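You operate a simulated robot arm through the tools that you are given. There is no shell and no other tool. Be economical: measure what you need, move in short steps, check, and stop when the job is done.

The job below is to be done with a simulated robot arm. You get a single attempt, and the scene is never put back.

TASK
Take the white end cap and put it on top of the blue roll. Put one of the red tags from the top of the tall cart on the teal card. Take the square leg from the middle shelf of the tall cart and leave it on the middle of the drawings table. The order is free. Set down upright: red tag, square leg.

It is judged by the outcome, as a careful person would: the job done as asked, and still so three seconds after it is handed in. It fails if anything else is knocked over, pushed out of place, dropped, spilled or broken. Lids that push on must go on centred and level and be pressed home; caps that screw on are set level and turned clockwise until they are tight.

THE ROBOT
A 7-joint arm with a two-finger parallel gripper on a trunk, on a base that drives. Base frame: it is fixed to the floor where the robot stands at the start and does not move with it; the origin is under the middle of the robot, x ahead of it, y to its left, z up; the surface under the hand at the start is at about z = 80. Lengths are in cm, angles in degrees, forces in N, time in s.
Its first joint turns from -166.0 to 166.0 degrees. Places, roughly: blue roll [125, -200, 125]; middle of the drawings table [-70, 230, 70]; red tag [75, -175, 100]; square leg (5x5x9 cm) [90, -140, 50]; teal card [100, -175, 75]; white end cap (5x5x4 cm) [50, -10, 80]. Payload 3.43 kg.
Tool frame: the origin (TCP) lies between the finger pads and is the grasp point; the fingertips stand 3.4 cm ahead of it; z points along the fingers, y is the line along which they close. Largest opening 12.8 cm; finger width 2.4, thickness 1.2; the body of the gripper, 4.8 by 13 cm, starts 9.6 cm behind the TCP.
Orientation is that of the tool frame in the base frame, as [roll, pitch, yaw] about the fixed x, y, z axes, in that order (R = Rz(yaw) Ry(pitch) Rx(roll)). With the fingers straight down and closing along the base's y, the tool's x points along the base's -x, its y along +y and its z along -z.

THE INTERFACE
- The arm moves only by the tool play_rows. Its argument "rows" is a list of rows, each a list of 3 entries, a list of its own where there are three numbers: the turn, a rotation vector about the tool's x, y, z in degrees, then the shift along the tool's x, y, z in m, then the finger opening in m, from 0 to 0.128. In form: [[[ax, ay, az], [x, y, z], claw], ...]. A call has 1 to 20 rows; each row is the pose to reach, as a shift and turn from the pose commanded when the call began, along the tool's axes at that moment. Rows are played at 5 a second. More than 5 cm and 8.6 degrees between two rows, or a gripper value outside its range, and nothing of the call is played. A pose out of reach is approached as far as the arm can. The call stops where the force on the tool passes 40 N (or 10 N more than at its start, if that is more) or the arm is blocked; 0.2 s more then pass. The fingers move at their own pace (about 15.3 cm/s each) and stop on an object; they squeeze with about 22 N. The grip force told is the motor's: it shows also when the fingers shut on nothing. Time passes only in rows, and 0.2 s behind the last, so rows that repeat a pose let the fingers close. The reply holds the time, the measured pose of the TCP, the force on the tool along the base axes, the opening and the grip force, in the units named above and with some noise, with the torque about the TCP (base axes, N m) and any sound that the robot's microphone picked up.
- Cameras (640 x 400 px; columns grow to the right, rows downward): "scene" is now at [18.86, 19.71, 136.93]; the picture's right is [-0.44, -0.90, 0.01], its down [-0.50, 0.24, -0.83] and it looks along [0.75, -0.37, -0.55] (base axes); focal length 289 px, centre (320, 200). "wrist" rides on the gripper at [7.6, -1.1, -16] in the tool frame; the picture's right is [0.15, 0.99, 0.00], its down [-0.88, 0.13, -0.46] and it looks along [-0.45, 0.07, 0.89] (tool axes); focal length 234 px, centre (320, 200). There is no depth. A picture from a camera that has moved, and an enlarged one, comes with that camera's place and axes in the base frame and with its lens.
- grab_frame(camera): a new picture of that camera. It takes no simulated time.
- base_move(legs): drives the robot by 1 to 6 legs, each [ahead, turn to the left] in cm and degrees, along the robot's own axes; the way and the turn of a leg run together, so that a leg with both is an arc; at most 150 cm and 180 degrees a leg. The arm and the cameras ride along, it lands a little off, and it stops where it bumps. It gives what a move gives.
- pan_tilt(pan, tilt): turns the head with the scene camera to pan (to the left, within 120 degrees either way) and tilt (down, from -29 to 69), counted from straight ahead of the robot. It gives what a move gives.
- close_up(camera, box): a new picture of the part [left, top, right, bottom] of that camera's present view, enlarged. It takes no simulated time.
- sign_off(): hands the job in; it is judged then, once.

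Go step by step. Nothing tells you exact positions but the pictures and the camera data: compare them with the known pose of the tool, close in by small moves and look again before you grip or let go. The budget is 165 turns and 108 pictures, counting those below and the enlarged ones. Unless the task says otherwise, let go and move clear before handing in, and close with one line.

The tools are called after "Emit:" as name(argument=value, ...) on one line, values as JSON. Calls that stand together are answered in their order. play_rows: Moves the arm, as the interface text tells. Its arguments: {"type":"object","properties":{"rows":{"type":"array","items":{"type":"array"}}},"required":["rows"]} The other tools are called the same way: base_move (legs) drives the base; pan_tilt (pan, tilt) turns the head that bears the scene camera; grab_frame (camera) takes a picture; close_up (camera, box) takes an enlarged picture of a part of a camera's view; sign_off () hands the job in.

At the start:

```text
t: 0.0
tcp_pos: [66.06, -9.97, 107.89]
orientation: [-180.0, -0.1, -180.0]
ft_force: [-0.1, 0.7, 0.3]
wrist_torque: [-0.04, 0.01, -0.01]
finger_gap: 12.8
gripper_force: 0.0
robot x, y, heading: [0.25, 0.0, -0.1]
head pan, tilt: [-26.2, 32.9]
```

scene: 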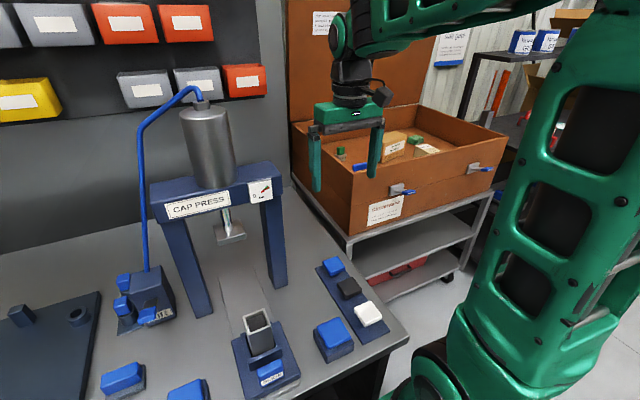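
wrist: 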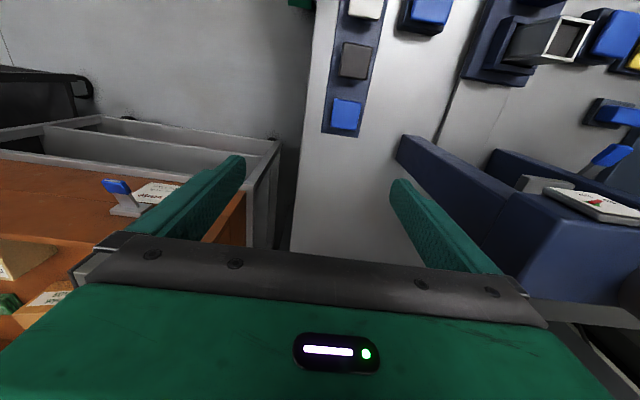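

The white end cap appears to be the white block on the blue strip, near [48, -7, 82]. I'll look at it more closely, and look toward the other places too.

Emit:
close_up(camera="scene", box=[300, 240, 420, 370])

Emit:
close_up(camera="scene", box=[440, 0, 640, 125])

Emit:
pan_tilt(pan=-75, tilt=15)

Emit:
grab_frame(camera="scene")

```text
3.08 times, centred on (360, 305) of scene
camera zoom: at [18.86, 19.71, 136.93], right [-0.44, -0.9, 0.01], down [-0.5, 0.24, -0.83], along [0.75, -0.37, -0.55], focal length 888 px, centre (197, -123)
```

zoom: 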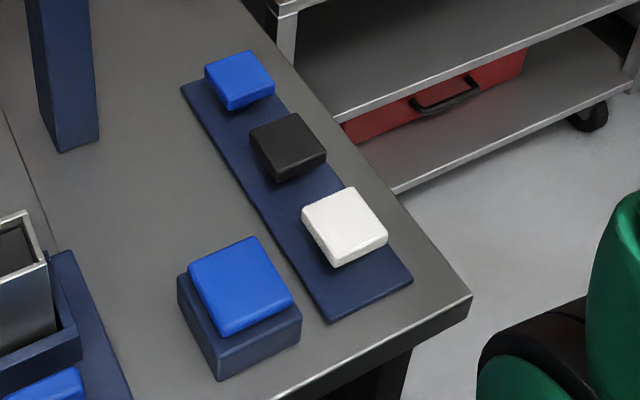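

```text
3.20 times, centred on (540, 62) of scene
camera zoom: at [18.86, 19.71, 136.93], right [-0.44, -0.9, 0.01], down [-0.5, 0.24, -0.83], along [0.75, -0.37, -0.55], focal length 924 px, centre (-384, 640)
```

zoom: 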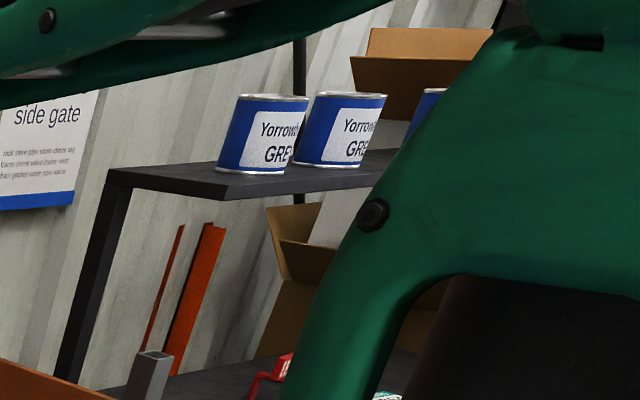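

```text
t: 1.2
tcp_pos: [64.73, -9.95, 108.74]
orientation: [-179.9, 0.7, -180.0]
ft_force: [-0.1, 0.0, 0.2]
wrist_torque: [0.01, 0.02, 0.02]
finger_gap: 12.78
gripper_force: 0.0
robot x, y, heading: [-0.32, -0.1, -0.2]
head pan, tilt: [-75.0, 15.0]
```

```text
103 pictures are left
camera scene: at [13.33, 14.64, 139.87], right [-0.97, -0.26, 0.01], down [-0.08, 0.25, -0.96], along [0.25, -0.93, -0.26], focal length 289 px, centre (320, 200)
```

scene: 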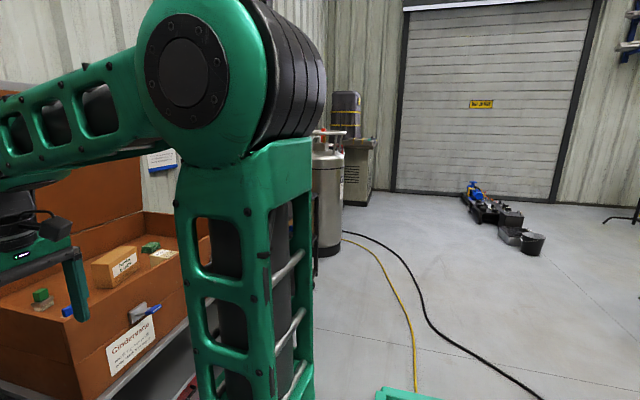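

The cap is at about [47.6, -6.3], which is inside the arm's minimum reach. I'll back up 18 cm so the hand ends up above it.

Emit:
base_move(legs=[[-18, 0]])

Emit:
pan_tilt(pan=-15, tilt=35)

Emit:
grab_frame(camera="scene")

Emit:
grab_frame(camera="wrist")

```text
t: 2.7
tcp_pos: [46.91, -10.16, 108.65]
orientation: [-180.0, 0.7, 180.0]
ft_force: [-0.7, 0.4, -0.5]
wrist_torque: [0.01, -0.03, 0.02]
finger_gap: 12.8
gripper_force: 0.0
robot x, y, heading: [-17.74, -0.35, -0.3]
head pan, tilt: [-75.0, 15.0]
```

```text
t: 4.0
tcp_pos: [45.61, -10.13, 109.41]
orientation: [-179.9, 1.5, 179.8]
ft_force: [0.3, 0.0, -0.4]
wrist_torque: [-0.01, -0.04, 0.02]
finger_gap: 12.81
gripper_force: 0.1
robot x, y, heading: [-17.74, -0.11, -0.2]
head pan, tilt: [-15.0, 35.0]
```

```text
102 pictures are left
camera scene: at [1.67, 21.34, 136.6], right [-0.26, -0.97, 0.0], down [-0.56, 0.15, -0.81], along [0.78, -0.21, -0.58], focal length 289 px, centre (320, 200)
```

scene: 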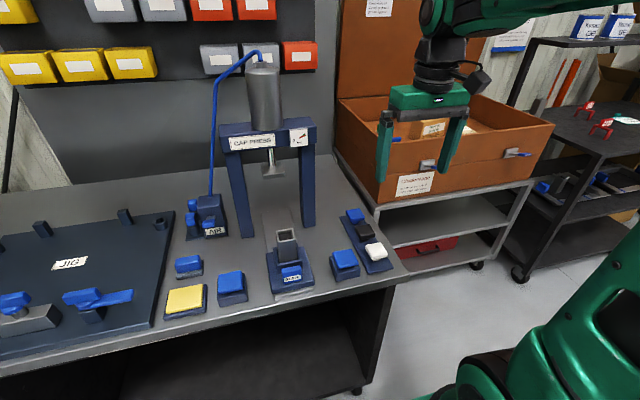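

```text
101 pictures are left
camera wrist: at [37.61, -11.31, 125.2], right [-0.14, 0.99, 0.0], down [0.87, 0.13, 0.48], along [0.47, 0.07, -0.88], focal length 234 px, centre (320, 200)
```

wrist: 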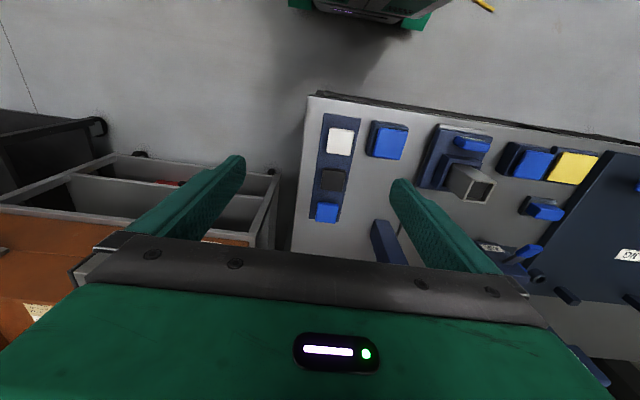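

The scene and wrist views agree that the cap's top centre is near [47.3, -6.1, 84.5]. I'll come in above it, straighten the slight tilt and look again.

Emit:
play_rows(rows=[[[0, 0.8, 0], [-0.004, 0.013, 0.035], 0.128], [[0, 1.5, 0], [-0.008, 0.026, 0.07], 0.1], [[0, 1.5, 0], [-0.012, 0.039, 0.11], 0.09], [[0, 1.5, 0], [-0.012, 0.039, 0.13], 0.09]])

Emit:
grab_frame(camera="wrist")

Emit:
grab_frame(camera="scene")

```text
t: 5.0
tcp_pos: [46.88, -6.11, 96.59]
orientation: [-180.0, -0.1, 179.9]
ft_force: [-0.6, 0.8, 1.8]
wrist_torque: [0.04, 0.02, 0.02]
finger_gap: 9.0
gripper_force: 0.0
robot x, y, heading: [-17.87, -0.21, -0.2]
head pan, tilt: [-15.0, 35.0]
```

```text
100 pictures are left
camera wrist: at [39.36, -7.34, 112.51], right [-0.14, 0.99, 0.0], down [0.88, 0.13, 0.45], along [0.45, 0.07, -0.89], focal length 234 px, centre (320, 200)
```

wrist: 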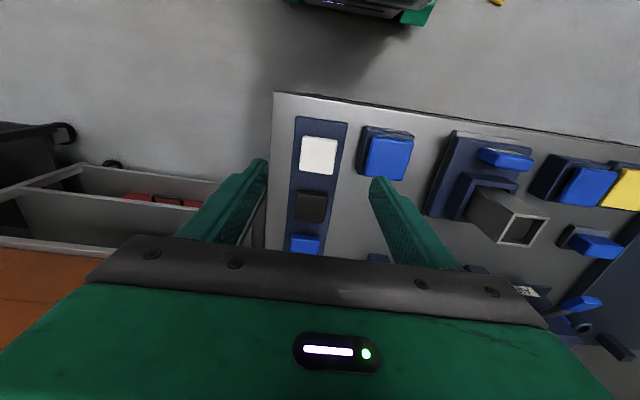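

```text
99 pictures are left
camera scene: at [1.65, 21.34, 136.6], right [-0.26, -0.97, 0.0], down [-0.56, 0.15, -0.81], along [0.78, -0.21, -0.58], focal length 289 px, centre (320, 200)
```

scene: 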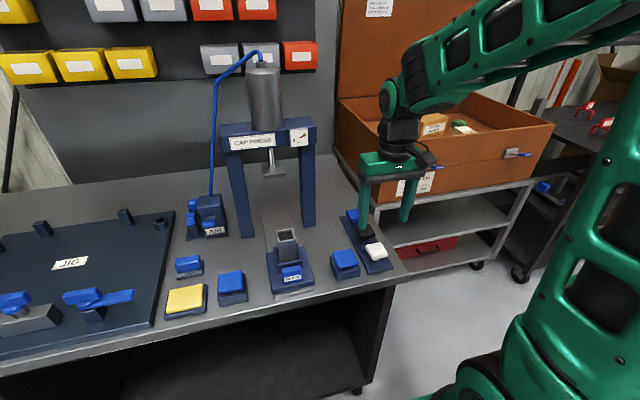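

The cap is centred near [47.7, -6.15], with a blue stand about 2 cm to its left. I'll zoom in to check the clearance.

Emit:
close_up(camera="wrist", box=[270, 90, 430, 190])

Emit:
close_up(camera="scene", box=[320, 200, 420, 290])

```text
4.00 times, centred on (350, 140) of wrist
camera zoom: at [39.36, -7.34, 112.51], right [-0.14, 0.99, 0.0], down [0.88, 0.13, 0.45], along [0.45, 0.07, -0.89], focal length 937 px, centre (200, 440)
```

zoom: 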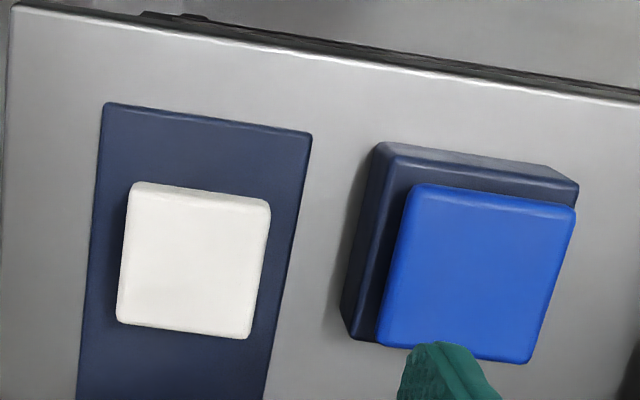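

```text
4.44 times, centred on (370, 245) of scene
camera zoom: at [1.65, 21.34, 136.6], right [-0.26, -0.97, 0.0], down [-0.56, 0.15, -0.81], along [0.78, -0.21, -0.58], focal length 1283 px, centre (98, 0)
```

zoom: 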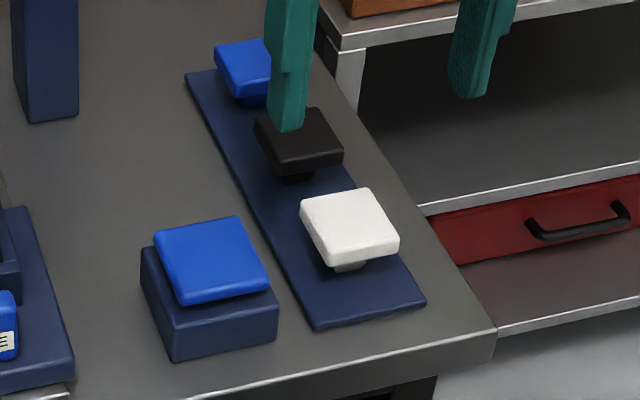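

The cap's top is at z≈84 with a narrow stem under a square plate, and there's about 3 cm clear on each side. I'll lower over it and close.

Emit:
play_rows(rows=[[[0, 0, 0], [-0.007, 0, 0.04], 0.08], [[0, 0, 0], [-0.007, 0, 0.08], 0.08], [[0, 0, 0], [-0.007, 0, 0.1], 0.08], [[0, 0, 0], [-0.007, 0, 0.115], 0.08], [[0, 0, 0], [-0.007, 0, 0.115], 0.08]])

Emit:
grab_frame(camera="scene")

```text
t: 6.2
tcp_pos: [47.69, -6.36, 84.94]
orientation: [179.9, -0.1, 179.9]
ft_force: [0.0, -0.3, 0.2]
wrist_torque: [0.0, 0.0, 0.02]
finger_gap: 8.0
gripper_force: 0.1
robot x, y, heading: [-17.97, 0.33, -0.2]
head pan, tilt: [-15.0, 35.0]
```

```text
96 pictures are left
camera scene: at [1.68, 21.34, 136.59], right [-0.26, -0.97, 0.0], down [-0.56, 0.15, -0.81], along [0.78, -0.21, -0.58], focal length 289 px, centre (320, 200)
```

scene: 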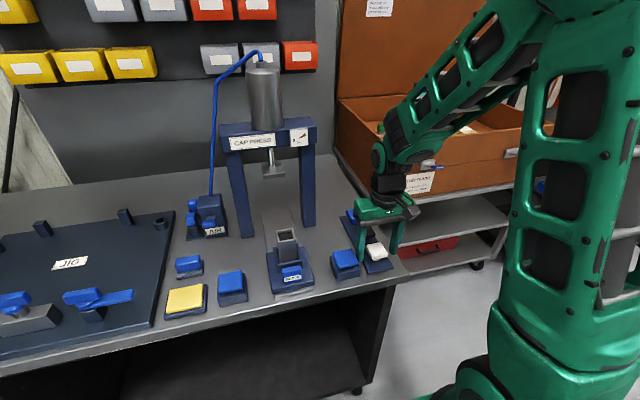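

The cap is between the fingers, so I'll close on it and lift.

Emit:
play_rows(rows=[[[0, 0, 0], [0, 0, 0], 0.06], [[0, 0, 0], [0, 0, 0], 0.04], [[0, 0, 0], [0, 0, 0], 0.04], [[0, 0, 0], [0, 0, 0], 0.04]])

Emit:
play_rows(rows=[[[0, 0, 0], [0, 0, -0.02], 0.04], [[0, 0, 0], [0, 0, -0.06], 0.04], [[0, 0, 0], [0, 0, -0.1], 0.04], [[0, 0, 0], [0, 0, -0.15], 0.04], [[0, 0, 0], [0, 0, -0.2], 0.04]])

Emit:
grab_frame(camera="scene")

Emit:
grab_frame(camera="wrist")

```text
t: 7.2
tcp_pos: [47.74, -6.21, 85.02]
orientation: [-179.9, -0.1, 179.9]
ft_force: [-0.2, 0.2, -0.1]
wrist_torque: [-0.03, 0.01, 0.0]
finger_gap: 4.31
gripper_force: 21.9
robot x, y, heading: [-17.38, -0.08, -0.5]
head pan, tilt: [-15.0, 35.0]
```

```text
t: 8.4
tcp_pos: [47.55, -6.09, 105.02]
orientation: [-179.9, -0.2, 180.0]
ft_force: [-0.4, 0.8, 0.2]
wrist_torque: [0.02, 0.03, 0.02]
finger_gap: 3.97
gripper_force: 0.0
robot x, y, heading: [-17.96, 0.13, 0.1]
head pan, tilt: [-15.0, 35.0]
```

```text
95 pictures are left
camera scene: at [1.71, 21.34, 136.59], right [-0.26, -0.97, 0.0], down [-0.56, 0.15, -0.81], along [0.78, -0.21, -0.58], focal length 289 px, centre (320, 200)
```

scene: 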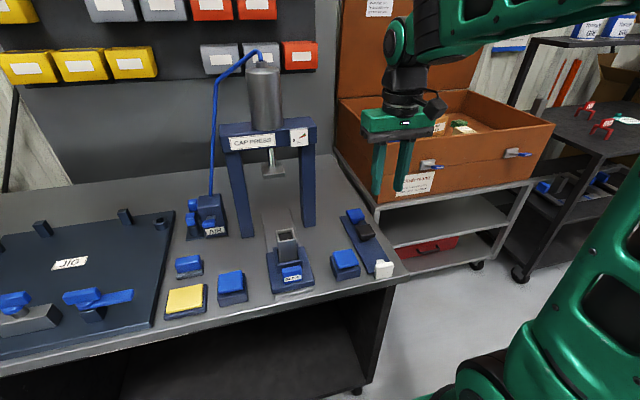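

```text
94 pictures are left
camera wrist: at [40.03, -7.28, 121.01], right [-0.14, 0.99, 0.0], down [0.88, 0.13, 0.45], along [0.45, 0.07, -0.89], focal length 234 px, centre (320, 200)
```

wrist: 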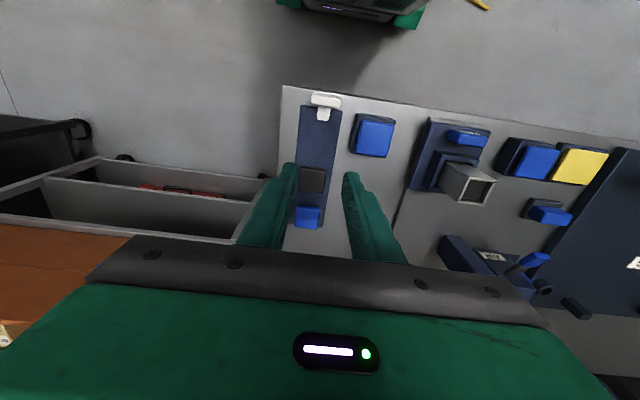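

The cap slipped out and tipped onto its side, near the table edge. I'll look closely before trying again.

Emit:
close_up(camera="wrist", box=[270, 70, 390, 160])

Emit:
close_up(camera="scene", box=[330, 220, 430, 300])

```text
4.44 times, centred on (330, 115) of wrist
camera zoom: at [40.03, -7.28, 121.01], right [-0.14, 0.99, 0.0], down [0.88, 0.13, 0.45], along [0.45, 0.07, -0.89], focal length 1041 px, centre (276, 578)
```

zoom: 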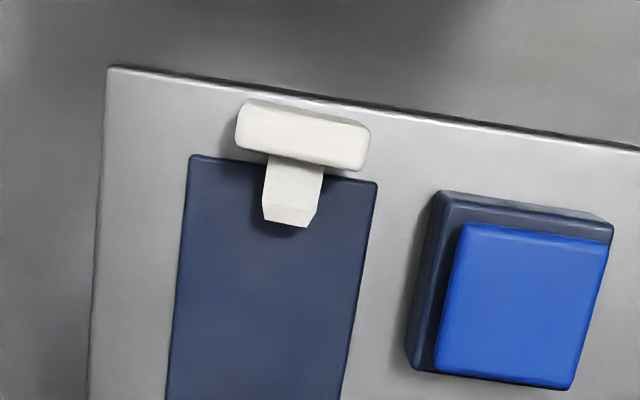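

```text
5.00 times, centred on (380, 260) of scene
camera zoom: at [1.71, 21.34, 136.59], right [-0.26, -0.97, 0.0], down [-0.56, 0.15, -0.81], along [0.78, -0.21, -0.58], focal length 1443 px, centre (20, -100)
```

zoom: 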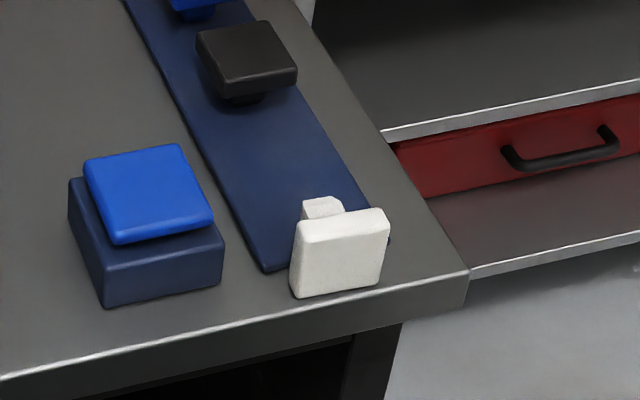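

The cap now stands on its edge at about [42.5, -6], with its top facing me and its stem pointing to +x. Before I choose a regrasp I want to see the roll, so I'll back off, turn right and look.

Emit:
base_move(legs=[[-25, 0], [0, -50]])

Emit:
pan_tilt(pan=0, tilt=15)

Emit:
grab_frame(camera="scene")

```text
t: 12.7
tcp_pos: [-4.88, -53.65, 105.15]
orientation: [-179.9, -0.1, 130.3]
ft_force: [0.2, -0.4, -0.3]
wrist_torque: [-0.01, 0.01, -0.03]
finger_gap: 4.01
gripper_force: 0.1
robot x, y, heading: [-41.87, 0.61, -49.7]
head pan, tilt: [-15.0, 35.0]
```

```text
t: 13.6
tcp_pos: [-5.7, -52.75, 105.78]
orientation: [-179.9, 0.6, 130.3]
ft_force: [-0.3, -0.3, 0.8]
wrist_torque: [0.02, 0.0, -0.05]
finger_gap: 3.99
gripper_force: 0.1
robot x, y, heading: [-41.55, 0.92, -49.8]
head pan, tilt: [0.0, 15.0]
```

```text
91 pictures are left
camera scene: at [-10.79, 0.62, 139.77], right [-0.76, -0.65, 0.0], down [-0.18, 0.21, -0.96], along [0.62, -0.73, -0.27], focal length 289 px, centre (320, 200)
```

scene: 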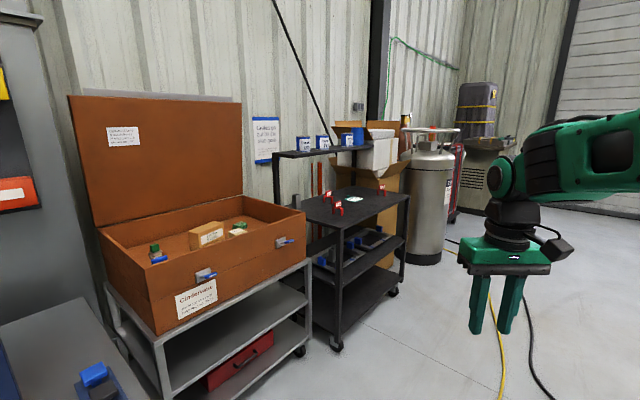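

The tall cart is ahead of me with red tags on top, cans on its rear shelf and a blue roll at the right end. I'll zoom in.

Emit:
close_up(camera="scene", box=[260, 110, 420, 210])

Emit:
close_up(camera="scene", box=[290, 180, 430, 290])

```text
4.00 times, centred on (340, 160) of scene
camera zoom: at [-10.79, 0.62, 139.77], right [-0.76, -0.65, 0.0], down [-0.18, 0.21, -0.96], along [0.62, -0.73, -0.27], focal length 1154 px, centre (240, 360)
```

zoom: 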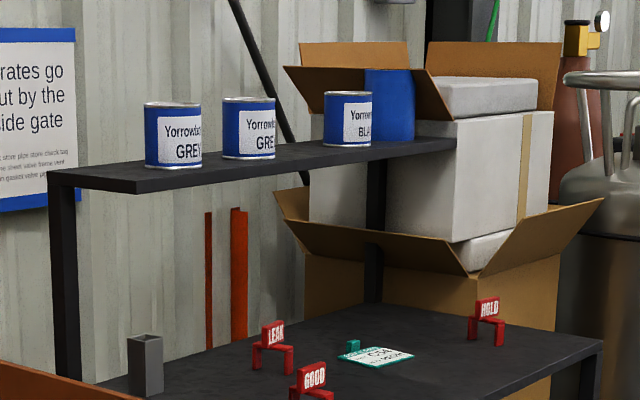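

```text
3.64 times, centred on (360, 235) of scene
camera zoom: at [-10.79, 0.62, 139.77], right [-0.76, -0.65, 0.0], down [-0.18, 0.21, -0.96], along [0.62, -0.73, -0.27], focal length 1049 px, centre (174, 73)
```

zoom: 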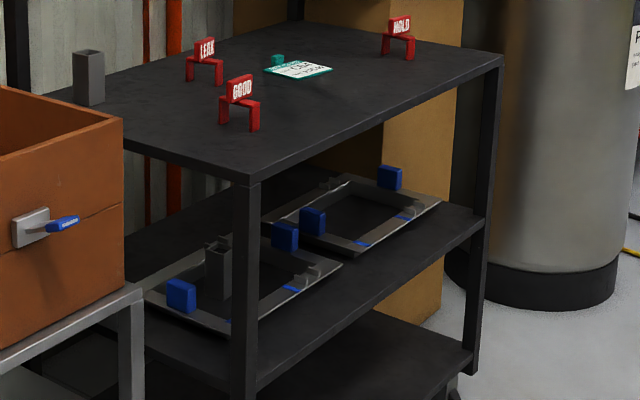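

The roll is the tall blue cylinder behind the third can, with its top at z≈133. I'll go back for the cap first.

Emit:
base_move(legs=[[0, 50]])

Emit:
pan_tilt(pan=-8, tilt=38)

Emit:
grab_frame(camera="scene")

```text
t: 16.5
tcp_pos: [22.4, -6.2, 105.88]
orientation: [179.9, 0.6, -179.9]
ft_force: [0.2, -0.1, 0.0]
wrist_torque: [0.0, 0.02, 0.0]
finger_gap: 3.98
gripper_force: 0.1
robot x, y, heading: [-41.91, -0.13, 0.1]
head pan, tilt: [0.0, 15.0]
```

```text
t: 17.4
tcp_pos: [20.93, -6.19, 106.62]
orientation: [179.9, 1.2, -179.9]
ft_force: [-0.9, -0.4, 0.5]
wrist_torque: [-0.02, 0.02, 0.02]
finger_gap: 3.98
gripper_force: 0.2
robot x, y, heading: [-41.87, -0.2, 0.1]
head pan, tilt: [-8.0, 38.0]
```

```text
88 pictures are left
camera scene: at [-22.42, 22.09, 136.14], right [-0.14, -0.99, 0.0], down [-0.62, 0.08, -0.78], along [0.77, -0.11, -0.63], focal length 289 px, centre (320, 200)
```

scene: 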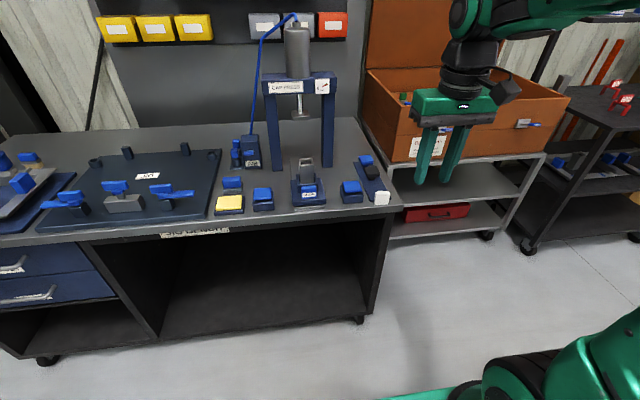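

I'll tilt the tool forward to about 75° and bring it to a spot short of and above the cap. From there I can grip the plate by its sides, and righting the tool later will put the stem down.

Emit:
play_rows(rows=[[[0, -8.2, 0], [-0.01, 0.003, 0], 0.05], [[0, -16.4, 0], [-0.02, 0.003, 0], 0.075], [[0, -24.6, 0], [-0.03, 0.003, 0], 0.075], [[0, -32.8, 0], [-0.045, 0.003, 0], 0.075], [[0, -41, 0], [-0.06, 0.003, 0], 0.075], [[0, -49.2, 0], [-0.075, 0.003, 0.01], 0.075], [[0, -57.4, 0], [-0.09, 0.003, 0.02], 0.075], [[0, -65.6, 0], [-0.1, 0.003, 0.04], 0.075], [[0, -73.8, 0], [-0.11, 0.003, 0.06], 0.075], [[0, -73.8, 0], [-0.11, 0.003, 0.06], 0.075]])

Emit:
grab_frame(camera="scene")

Emit:
grab_frame(camera="wrist")

```text
t: 19.6
tcp_pos: [37.53, -5.87, 103.17]
orientation: [179.9, 75.1, -180.0]
ft_force: [-1.4, 0.5, 0.6]
wrist_torque: [-0.01, 0.02, 0.02]
finger_gap: 7.52
gripper_force: 0.0
out of reach, approached as far as the arm can: row 8, 9, 10
robot x, y, heading: [-41.89, -0.26, -0.1]
head pan, tilt: [-8.0, 38.0]
```

```text
87 pictures are left
camera scene: at [-22.44, 22.08, 136.14], right [-0.14, -0.99, 0.0], down [-0.62, 0.08, -0.78], along [0.77, -0.11, -0.63], focal length 289 px, centre (320, 200)
```

scene: 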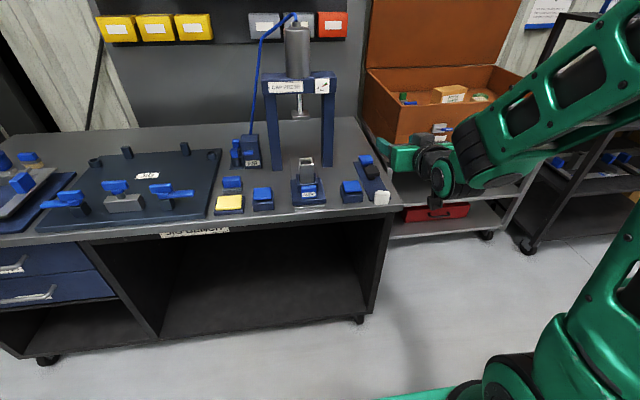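

```text
86 pictures are left
camera wrist: at [20.08, -7.08, 99.85], right [-0.04, 0.99, -0.14], down [-0.21, 0.13, 0.97], along [0.98, 0.07, 0.21], focal length 234 px, centre (320, 200)
```

wrist: 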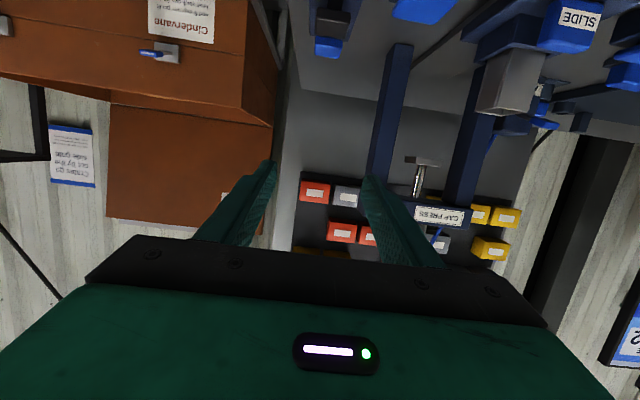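

It's a bit too close for this posture, so I'll back up another 12 cm and approach from there.

Emit:
base_move(legs=[[-12, 0]])

Emit:
play_rows(rows=[[[0, 0, 0], [0.02, 0, 0], 0.075], [[0, 0, 0], [0.05, 0, 0], 0.075]])

```text
t: 20.8
tcp_pos: [25.46, -6.07, 103.19]
orientation: [-180.0, 75.1, 179.9]
ft_force: [-0.6, -0.1, -0.1]
wrist_torque: [-0.03, -0.02, 0.02]
finger_gap: 7.49
gripper_force: 0.1
robot x, y, heading: [-53.85, -0.56, -0.3]
head pan, tilt: [-8.0, 38.0]
```

```text
t: 21.4
tcp_pos: [26.21, -6.27, 100.7]
orientation: [-180.0, 75.7, -180.0]
ft_force: [-1.3, 0.0, 0.5]
wrist_torque: [0.0, 0.13, 0.03]
finger_gap: 7.5
gripper_force: 0.0
out of reach, approached as far as the arm can: row 1, 2
robot x, y, heading: [-54.11, -0.0, -0.1]
head pan, tilt: [-8.0, 38.0]
```

Emit:
play_rows(rows=[[[0, 0, 0], [0, 0, 0.045], 0.075], [[0, 0, 0], [0, 0, 0.09], 0.075], [[0, 0, 0], [0.003, 0, 0.135], 0.075], [[0, 0, 0], [0.01, 0, 0.18], 0.075], [[0, 0, 0], [0.01, 0, 0.18], 0.075]])

Emit:
grab_frame(camera="scene")

Emit:
grab_frame(camera="wrist")

```text
t: 22.6
tcp_pos: [43.69, -6.21, 95.22]
orientation: [179.9, 75.7, 179.9]
ft_force: [-0.3, 0.3, 1.2]
wrist_torque: [0.02, 0.01, 0.0]
finger_gap: 7.53
gripper_force: 0.0
robot x, y, heading: [-54.24, -0.25, 0.1]
head pan, tilt: [-8.0, 38.0]
```

```text
85 pictures are left
camera scene: at [-34.48, 22.03, 136.14], right [-0.14, -0.99, 0.0], down [-0.62, 0.09, -0.78], along [0.77, -0.11, -0.63], focal length 289 px, centre (320, 200)
```

scene: 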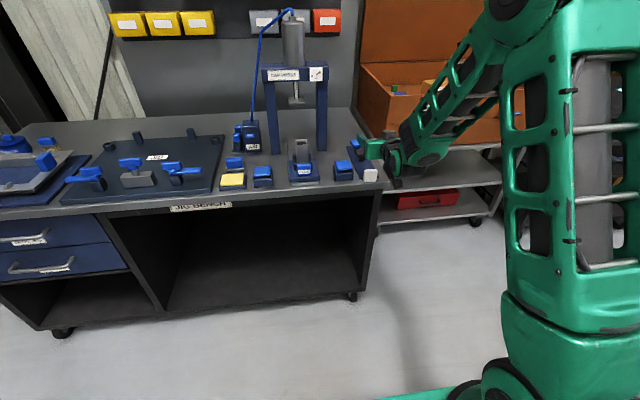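

```text
84 pictures are left
camera wrist: at [26.27, -7.37, 91.83], right [-0.04, 0.99, -0.14], down [-0.23, 0.13, 0.97], along [0.97, 0.07, 0.22], focal length 234 px, centre (320, 200)
```

wrist: 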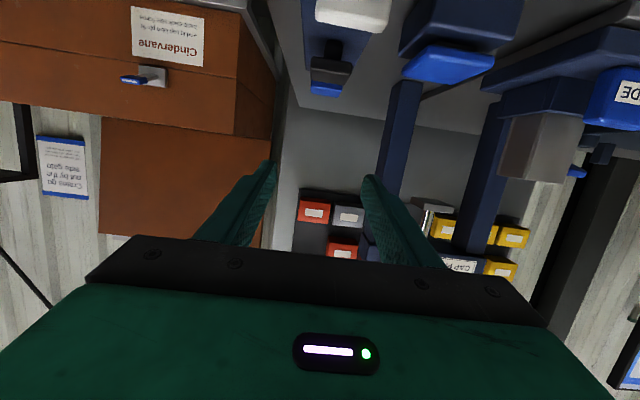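

Emit:
play_rows(rows=[[[0, 0, 0], [0, 0, -0.045], 0.075], [[0, 0, 0], [0, 0, -0.08], 0.075]])

Emit:
close_up(camera="scene", box=[320, 130, 420, 200])

Emit:
close_up(camera="wrist", box=[240, 0, 440, 120])

```text
t: 23.2
tcp_pos: [36.1, -6.23, 97.14]
orientation: [179.9, 75.9, -180.0]
ft_force: [0.5, 0.1, -0.4]
wrist_torque: [0.0, -0.05, 0.03]
finger_gap: 7.5
gripper_force: 0.0
robot x, y, heading: [-53.77, -0.4, -0.1]
head pan, tilt: [-8.0, 38.0]
```

```text
5.71 times, centred on (370, 165) of scene
camera zoom: at [-34.42, 22.03, 136.13], right [-0.14, -0.99, 0.0], down [-0.62, 0.09, -0.78], along [0.77, -0.11, -0.63], focal length 1649 px, centre (34, 400)
```

zoom: 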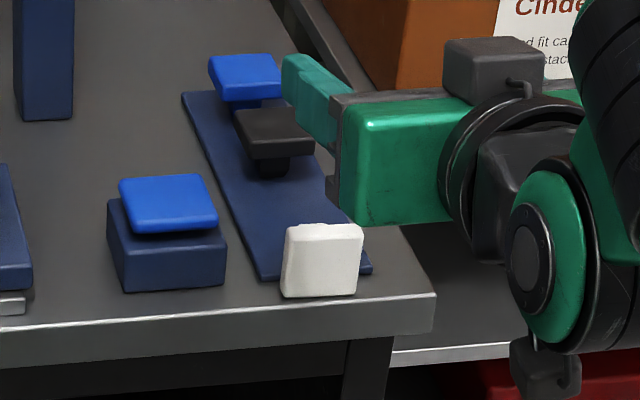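

```text
3.20 times, centred on (340, 60) of wrist
camera zoom: at [18.68, -7.39, 93.63], right [-0.04, 0.99, -0.14], down [-0.23, 0.13, 0.97], along [0.97, 0.07, 0.22], focal length 749 px, centre (256, 648)
```

zoom: 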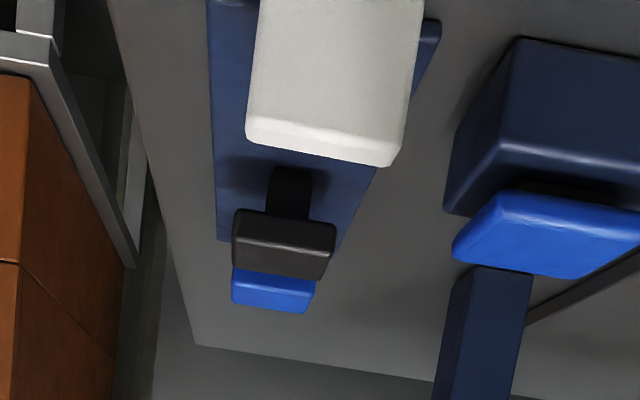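

The plate's front face is at x≈41.4 and it spans z 80–84.8, centred on y≈-5.85. I'll go down in front of the table edge first, then check.

Emit:
play_rows(rows=[[[0, 0, 0], [0.045, 0.004, 0.009], 0.075], [[0, 0, 0], [0.09, 0.004, 0.019], 0.075], [[0, 0, 0], [0.138, 0.004, 0.0286], 0.075], [[0, 0, 0], [0.138, 0.004, 0.0286], 0.075]])

Emit:
close_up(camera="scene", box=[320, 130, 420, 200])

Emit:
grab_frame(camera="wrist")

```text
t: 24.2
tcp_pos: [35.56, -5.58, 82.87]
orientation: [180.0, 75.7, 179.9]
ft_force: [-0.1, 0.0, 0.1]
wrist_torque: [-0.02, 0.02, 0.01]
finger_gap: 7.51
gripper_force: 0.1
robot x, y, heading: [-53.85, -0.38, -0.1]
head pan, tilt: [-8.0, 38.0]
```

```text
5.71 times, centred on (370, 165) of scene
camera zoom: at [-34.48, 22.03, 136.14], right [-0.14, -0.99, 0.0], down [-0.62, 0.09, -0.78], along [0.77, -0.11, -0.63], focal length 1649 px, centre (34, 400)
```

zoom: 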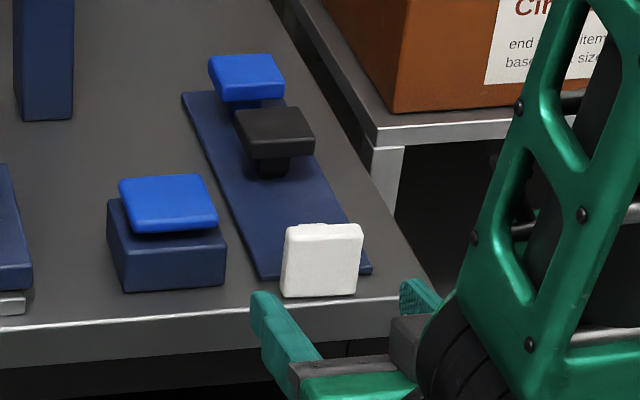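

```text
80 pictures are left
camera wrist: at [18.07, -6.82, 79.47], right [-0.04, 0.99, -0.14], down [-0.23, 0.13, 0.97], along [0.97, 0.07, 0.22], focal length 234 px, centre (320, 200)
```

wrist: 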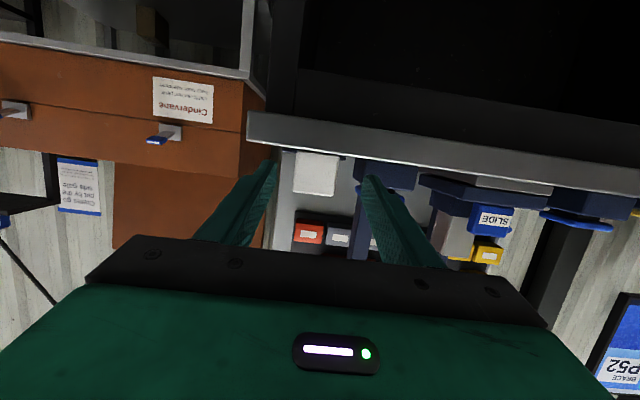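

The cap is lined up between the fingers. I'll go forward and close slowly.

Emit:
play_rows(rows=[[[0, 0, 0], [-0.005, -0.001, 0.02], 0.075], [[0, 0, 0], [-0.01, -0.001, 0.04], 0.075], [[0, 0, 0], [-0.0149, -0.001, 0.059], 0.075], [[0, 0, 0], [-0.0149, -0.001, 0.059], 0.075]])

Emit:
close_up(camera="scene", box=[320, 130, 420, 200])

Emit:
close_up(camera="wrist", box=[220, 100, 420, 240])

```text
t: 25.2
tcp_pos: [41.47, -5.82, 82.92]
orientation: [180.0, 75.8, 180.0]
ft_force: [0.3, 0.4, 0.5]
wrist_torque: [-0.01, 0.0, 0.02]
finger_gap: 7.5
gripper_force: 0.0
robot x, y, heading: [-53.85, -0.59, 0.0]
head pan, tilt: [-8.0, 38.0]
```

```text
5.71 times, centred on (370, 165) of scene
camera zoom: at [-34.47, 22.03, 136.14], right [-0.14, -0.99, 0.0], down [-0.62, 0.09, -0.78], along [0.77, -0.11, -0.63], focal length 1649 px, centre (34, 400)
```

zoom: 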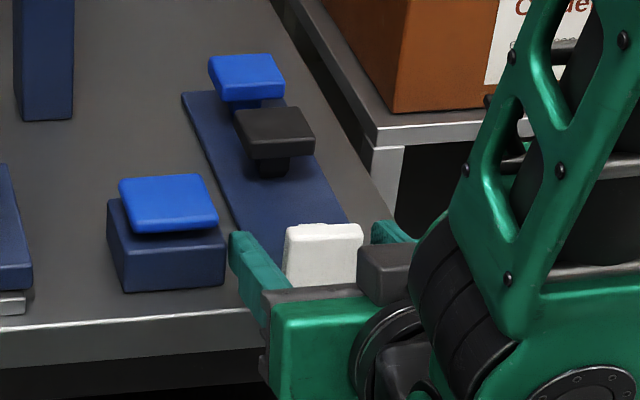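

```text
2.86 times, centred on (320, 170) of wrist
camera zoom: at [24.17, -7.0, 79.51], right [-0.04, 0.99, -0.14], down [-0.23, 0.13, 0.97], along [0.97, 0.07, 0.22], focal length 669 px, centre (320, 286)
```

zoom: 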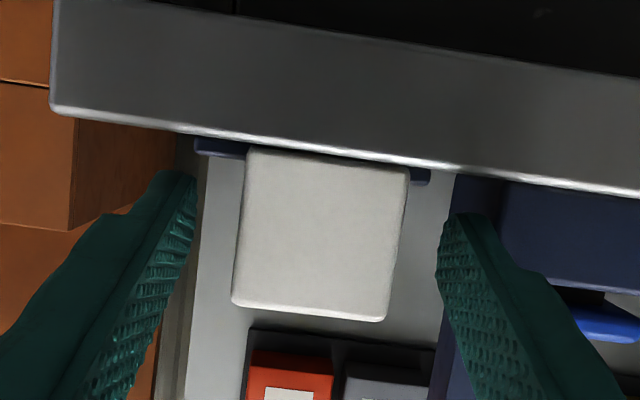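

The fingers straddle the plate, so I'll close fully and lift only a little.

Emit:
play_rows(rows=[[[0, 0, 0], [0, 0, 0], 0.055], [[0, 0, 0], [0, 0, 0], 0.03], [[0, 0, 0], [0, 0, 0], 0.0], [[0, 0, 0], [0, 0, 0], 0.0], [[0, 0, 0], [0, 0, 0], 0.0]])

Emit:
play_rows(rows=[[[0, 0, 0], [-0.005, 0, -0.001], 0.0], [[0, 0, 0], [-0.01, 0, -0.002], 0.0], [[0, 0, 0], [-0.015, 0, -0.004], 0.0], [[0, 0, 0], [-0.02, 0, -0.005], 0.0]])

Emit:
close_up(camera="scene", box=[320, 130, 420, 200])

```text
t: 26.4
tcp_pos: [41.61, -5.78, 82.94]
orientation: [180.0, 75.9, 180.0]
ft_force: [0.8, 0.0, 0.0]
wrist_torque: [-0.01, 0.0, -0.02]
finger_gap: 4.29
gripper_force: 21.9
robot x, y, heading: [-53.83, -0.23, 0.1]
head pan, tilt: [-8.0, 38.0]
```

```text
t: 27.4
tcp_pos: [41.52, -5.84, 85.05]
orientation: [-180.0, 75.8, 179.9]
ft_force: [0.5, 0.3, -0.5]
wrist_torque: [-0.02, 0.01, -0.02]
finger_gap: 4.29
gripper_force: 22.5
robot x, y, heading: [-53.78, -0.48, 0.5]
head pan, tilt: [-8.0, 38.0]
```

```text
5.71 times, centred on (370, 165) of scene
camera zoom: at [-34.46, 22.03, 136.13], right [-0.14, -0.99, 0.0], down [-0.62, 0.09, -0.78], along [0.77, -0.11, -0.63], focal length 1649 px, centre (34, 400)
```

zoom: 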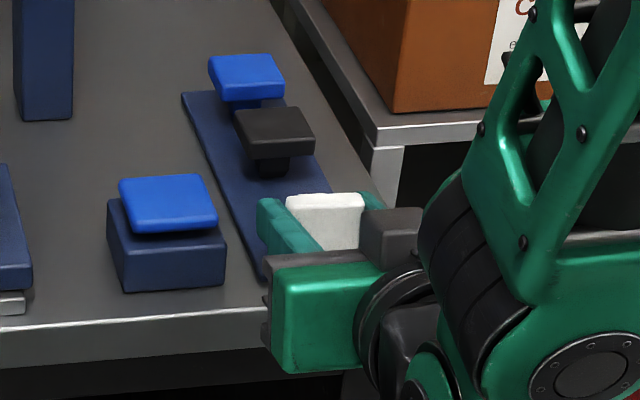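

The cap is held firmly. I'll lift it slowly and look.

Emit:
play_rows(rows=[[[0, 0, 0], [-0.02, 0, -0.005], 0.0], [[0, 0, 0], [-0.04, 0, -0.01], 0.0], [[0, 0, 0], [-0.06, 0, -0.015], 0.0], [[0, 0, 0], [-0.08, 0, -0.02], 0.0], [[0, 0, 0], [-0.1, 0, -0.025], 0.0], [[0, 0, 0], [-0.12, 0, -0.03], 0.0], [[0, 0, 0], [-0.145, 0, -0.036], 0.0]])

Emit:
base_move(legs=[[-25, 0]])

Emit:
grab_frame(camera="wrist")

```text
t: 29.0
tcp_pos: [41.62, -5.75, 99.9]
orientation: [180.0, 75.6, 179.9]
ft_force: [-0.2, 0.0, -1.0]
wrist_torque: [0.02, -0.04, 0.03]
finger_gap: 4.3
gripper_force: 21.7
robot x, y, heading: [-53.86, -0.44, 0.4]
head pan, tilt: [-8.0, 38.0]
```

```text
t: 30.9
tcp_pos: [16.76, -5.75, 100.0]
orientation: [180.0, 75.9, 180.0]
ft_force: [-0.4, -0.8, 0.4]
wrist_torque: [-0.01, -0.01, 0.01]
finger_gap: 4.26
gripper_force: 21.6
robot x, y, heading: [-78.61, -0.44, 0.2]
head pan, tilt: [-8.0, 38.0]
```

```text
76 pictures are left
camera wrist: at [-0.74, -6.93, 96.5], right [-0.03, 0.99, -0.14], down [-0.23, 0.13, 0.97], along [0.97, 0.07, 0.22], focal length 234 px, centre (320, 200)
```

wrist: 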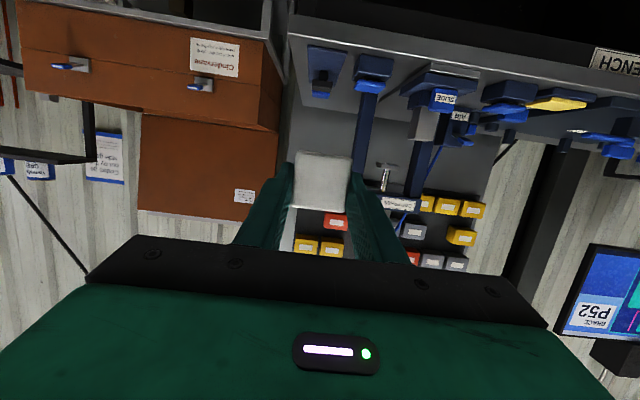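

The cap is secure. I'll bring the tool to vertical here in free space, which points the stem almost down.

Emit:
play_rows(rows=[[[0, 8, 0], [0, 0, 0], 0.0], [[0, 16, 0], [0, 0, 0], 0.0], [[0, 24, 0], [0, 0, 0], 0.0], [[0, 32, 0], [0, 0, 0], 0.0], [[0, 40, 0], [0, 0, 0], 0.0], [[0, 48, 0], [0, 0, -0.01], 0.0], [[0, 56, 0], [0, 0, -0.02], 0.0], [[0, 64, 0], [-0.01, 0, -0.03], 0.0], [[0, 72, 0], [-0.02, 0, -0.04], 0.0], [[0, 80, 0], [-0.03, 0, -0.05], 0.0], [[0, 88, 0], [-0.05, 0, -0.06], 0.0]])

Emit:
grab_frame(camera="scene")

Emit:
grab_frame(camera="wrist")

```text
t: 33.2
tcp_pos: [10.74, -5.76, 107.6]
orientation: [180.0, -11.6, 179.9]
ft_force: [0.0, 1.0, 0.2]
wrist_torque: [0.02, -0.05, -0.02]
finger_gap: 4.29
gripper_force: 22.1
robot x, y, heading: [-78.66, -0.52, 0.2]
head pan, tilt: [-8.0, 38.0]
```

```text
75 pictures are left
camera scene: at [-59.37, 22.03, 136.14], right [-0.14, -0.99, 0.0], down [-0.62, 0.09, -0.78], along [0.77, -0.11, -0.63], focal length 289 px, centre (320, 200)
```

scene: 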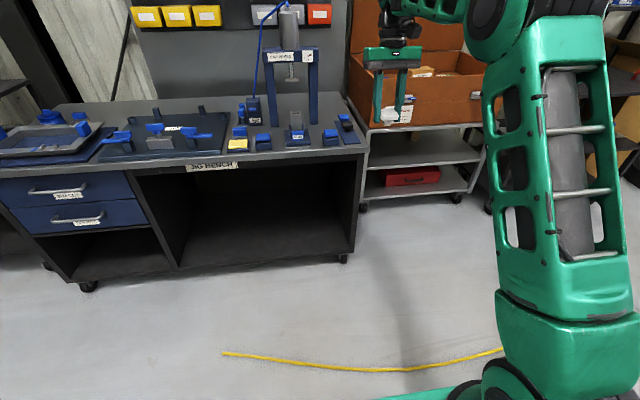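

```text
74 pictures are left
camera wrist: at [6.44, -7.02, 124.71], right [-0.14, 0.99, 0.03], down [0.95, 0.13, 0.27], along [0.26, 0.07, -0.96], focal length 234 px, centre (320, 200)
```

wrist: 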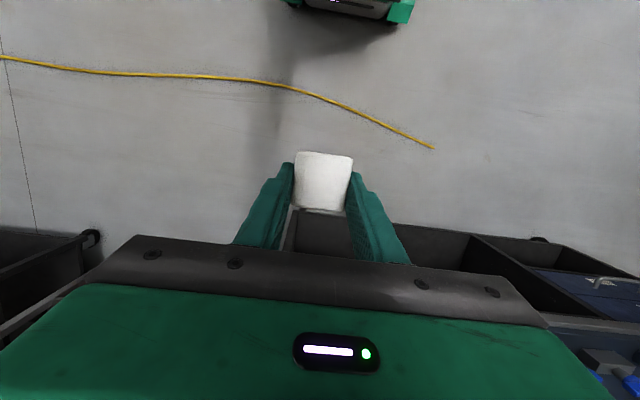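

The cap is held level and top-up. I'll raise it to test reach at roll height, in free space.

Emit:
play_rows(rows=[[[0, 0, 0], [0.008, 0, -0.04], 0.0], [[0, 0, 0], [0.016, 0, -0.08], 0.0], [[0, 0, 0], [0.024, 0, -0.12], 0.0], [[0, 0, 0], [0.032, 0, -0.16], 0.0], [[0, 0, 0], [0.04, 0, -0.2], 0.0], [[0, 0, 0], [0.048, 0, -0.24], 0.0], [[0, 0, 0], [0.056, 0, -0.28], 0.0], [[0, 0, 0], [0.064, 0, -0.32], 0.0], [[0, 0, 0], [0.07, 0, -0.35], 0.0]])

Emit:
base_move(legs=[[0, -76.7], [104, 0], [104, 0], [0, 76.5]])

Emit:
pan_tilt(pan=0, tilt=18)

Emit:
grab_frame(camera="scene")

```text
t: 33.9
tcp_pos: [9.8, -5.73, 116.22]
orientation: [180.0, -9.8, 179.9]
ft_force: [1.3, -0.5, -2.1]
wrist_torque: [0.01, 0.1, -0.01]
finger_gap: 4.27
gripper_force: 21.4
out of reach, approached as far as the arm can: row 3
robot x, y, heading: [-78.87, -0.49, 0.2]
head pan, tilt: [-8.0, 38.0]
stopped in row 3: the force on the tool passed its limit at 191 N (the readings are from after the stop); the commanded pose is now the measured one
```

```text
t: 52.0
tcp_pos: [56.65, -212.3, 116.01]
orientation: [-179.9, -9.9, 179.8]
ft_force: [-0.7, 0.0, -0.7]
wrist_torque: [0.01, 0.03, 0.0]
finger_gap: 4.32
gripper_force: 22.3
robot x, y, heading: [-32.05, -209.26, -0.5]
head pan, tilt: [-8.0, 38.0]
```

```text
t: 52.8
tcp_pos: [55.04, -212.22, 117.2]
orientation: [180.0, -9.2, 179.8]
ft_force: [0.0, -0.3, -0.3]
wrist_torque: [-0.02, -0.01, 0.02]
finger_gap: 4.29
gripper_force: 22.4
robot x, y, heading: [-32.22, -209.53, -0.2]
head pan, tilt: [0.0, 18.0]
```

```text
73 pictures are left
camera scene: at [-11.7, -185.95, 139.28], right [0.0, -1.0, 0.0], down [-0.32, 0.0, -0.95], along [0.95, 0.0, -0.32], focal length 289 px, centre (320, 200)
```

scene: 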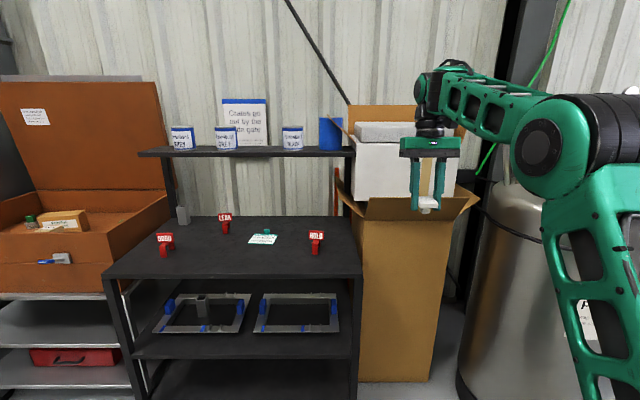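

I'm in front of the tall cart with its top at z≈80, the roll at about [124, -191] (z 118–133), and the card near [106, -160]. A vertical tool won't reach roll height, so I'll set the cap stem-down on a free spot of the cart top and regrip it with a forward-tilted tool.

Emit:
base_move(legs=[[0, 90], [54, 0], [0, -90], [26, 0]])

Emit:
pan_tilt(pan=-12, tilt=32)

Emit:
grab_frame(camera="scene")

Emit:
grab_frame(camera="wrist")

```text
t: 66.0
tcp_pos: [82.04, -153.59, 117.15]
orientation: [-180.0, -9.2, -178.0]
ft_force: [0.0, 0.0, 0.4]
wrist_torque: [0.04, -0.01, -0.01]
finger_gap: 4.3
gripper_force: 22.0
robot x, y, heading: [-5.3, -152.82, 1.7]
head pan, tilt: [0.0, 18.0]
```

```text
t: 66.8
tcp_pos: [80.59, -153.65, 118.34]
orientation: [180.0, -8.5, -178.1]
ft_force: [-0.8, 0.2, -0.4]
wrist_torque: [-0.02, 0.01, 0.0]
finger_gap: 4.3
gripper_force: 22.5
robot x, y, heading: [-5.33, -153.21, 2.0]
head pan, tilt: [-12.0, 32.0]
```

```text
72 pictures are left
camera scene: at [13.72, -130.86, 137.06], right [-0.18, -0.98, 0.0], down [-0.53, 0.09, -0.84], along [0.83, -0.15, -0.54], focal length 289 px, centre (320, 200)
```

scene: 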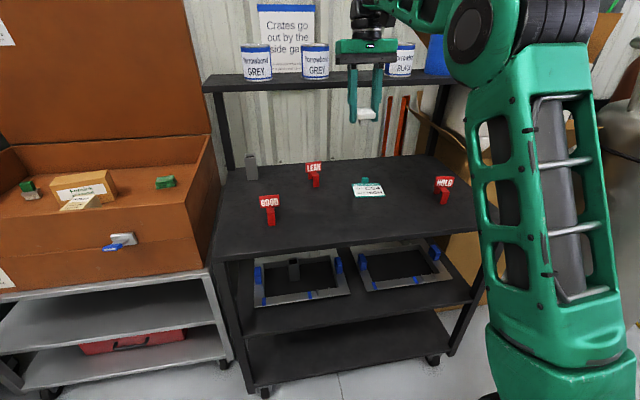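

```text
71 pictures are left
camera wrist: at [75.45, -155.09, 135.17], right [-0.18, 0.98, 0.02], down [0.93, 0.16, 0.32], along [0.31, 0.08, -0.95], focal length 234 px, centre (320, 200)
```

wrist: 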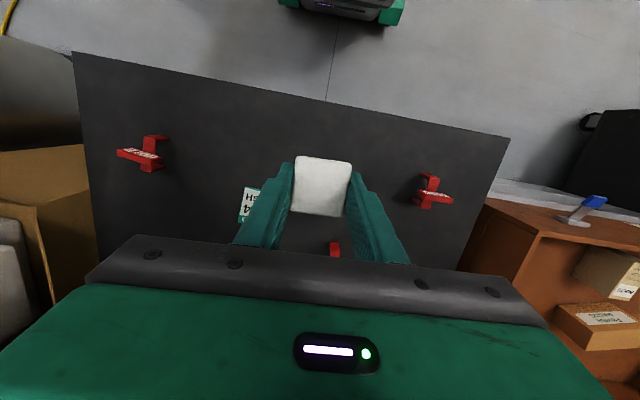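

Three views agree that the cart top is at z≈85 with its front edge at x≈71, and the roll is at about [114, -191]. I'll level the cap and lower it to just above a free spot near [80, -154].

Emit:
play_rows(rows=[[[0, 2, 0], [-0.005, 0, 0.04], 0.0], [[0, 4, 0], [-0.01, 0, 0.08], 0.0], [[0, 5.6, 0], [-0.015, 0, 0.12], 0.0], [[0, 5.6, 0], [-0.02, 0, 0.16], 0.0], [[0, 5.6, 0], [-0.025, 0, 0.2], 0.0], [[0, 5.6, 0], [-0.03, 0, 0.235], 0.0], [[0, 5.6, 0], [-0.035, 0, 0.27], 0.0], [[0, 5.6, 0], [-0.035, 0, 0.27], 0.0]])

Emit:
close_up(camera="scene", box=[260, 140, 460, 265])

```text
t: 68.6
tcp_pos: [80.24, -153.66, 91.09]
orientation: [-180.0, -14.0, -178.0]
ft_force: [-0.6, 0.3, 0.1]
wrist_torque: [-0.02, -0.02, -0.02]
finger_gap: 4.25
gripper_force: 22.4
robot x, y, heading: [-5.26, -153.65, 1.7]
head pan, tilt: [-12.0, 32.0]
```

```text
3.20 times, centred on (360, 202) of scene
camera zoom: at [13.7, -130.86, 137.05], right [-0.18, -0.98, 0.0], down [-0.53, 0.09, -0.84], along [0.83, -0.15, -0.54], focal length 924 px, centre (192, 192)
```

zoom: 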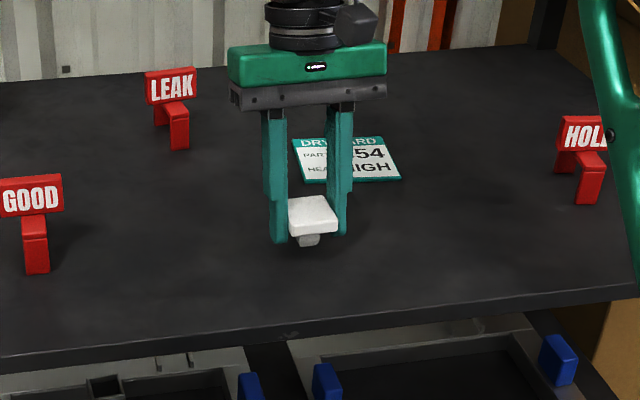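

The cap is level, with the stem just above the surface. I'll lower it slowly until it touches.

Emit:
play_rows(rows=[[[0, 0, 0], [-0.0012, 0, 0.005], 0.0], [[0, 0, 0], [-0.0024, 0, 0.0097], 0.0], [[0, 0, 0], [-0.0036, 0, 0.0145], 0.0], [[0, 0, 0], [-0.0043, 0, 0.0175], 0.0], [[0, 0, 0], [-0.0043, 0, 0.0175], 0.0]])

Emit:
close_up(camera="scene", box=[320, 180, 400, 230])

```text
t: 69.8
tcp_pos: [80.19, -153.65, 89.25]
orientation: [180.0, -14.1, -178.0]
ft_force: [-0.2, -0.8, -0.4]
wrist_torque: [-0.01, -0.01, 0.0]
finger_gap: 4.29
gripper_force: 21.5
robot x, y, heading: [-4.87, -153.44, 1.7]
head pan, tilt: [-12.0, 32.0]
```

```text
8.00 times, centred on (360, 205) of scene
camera zoom: at [13.71, -130.86, 137.05], right [-0.18, -0.98, 0.0], down [-0.53, 0.09, -0.84], along [0.83, -0.15, -0.54], focal length 2309 px, centre (0, 160)
```

zoom: 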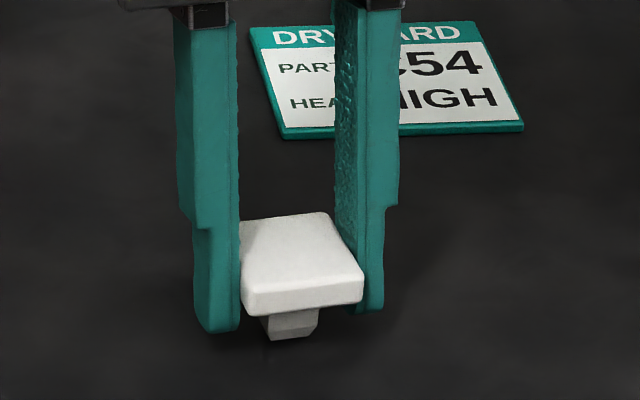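

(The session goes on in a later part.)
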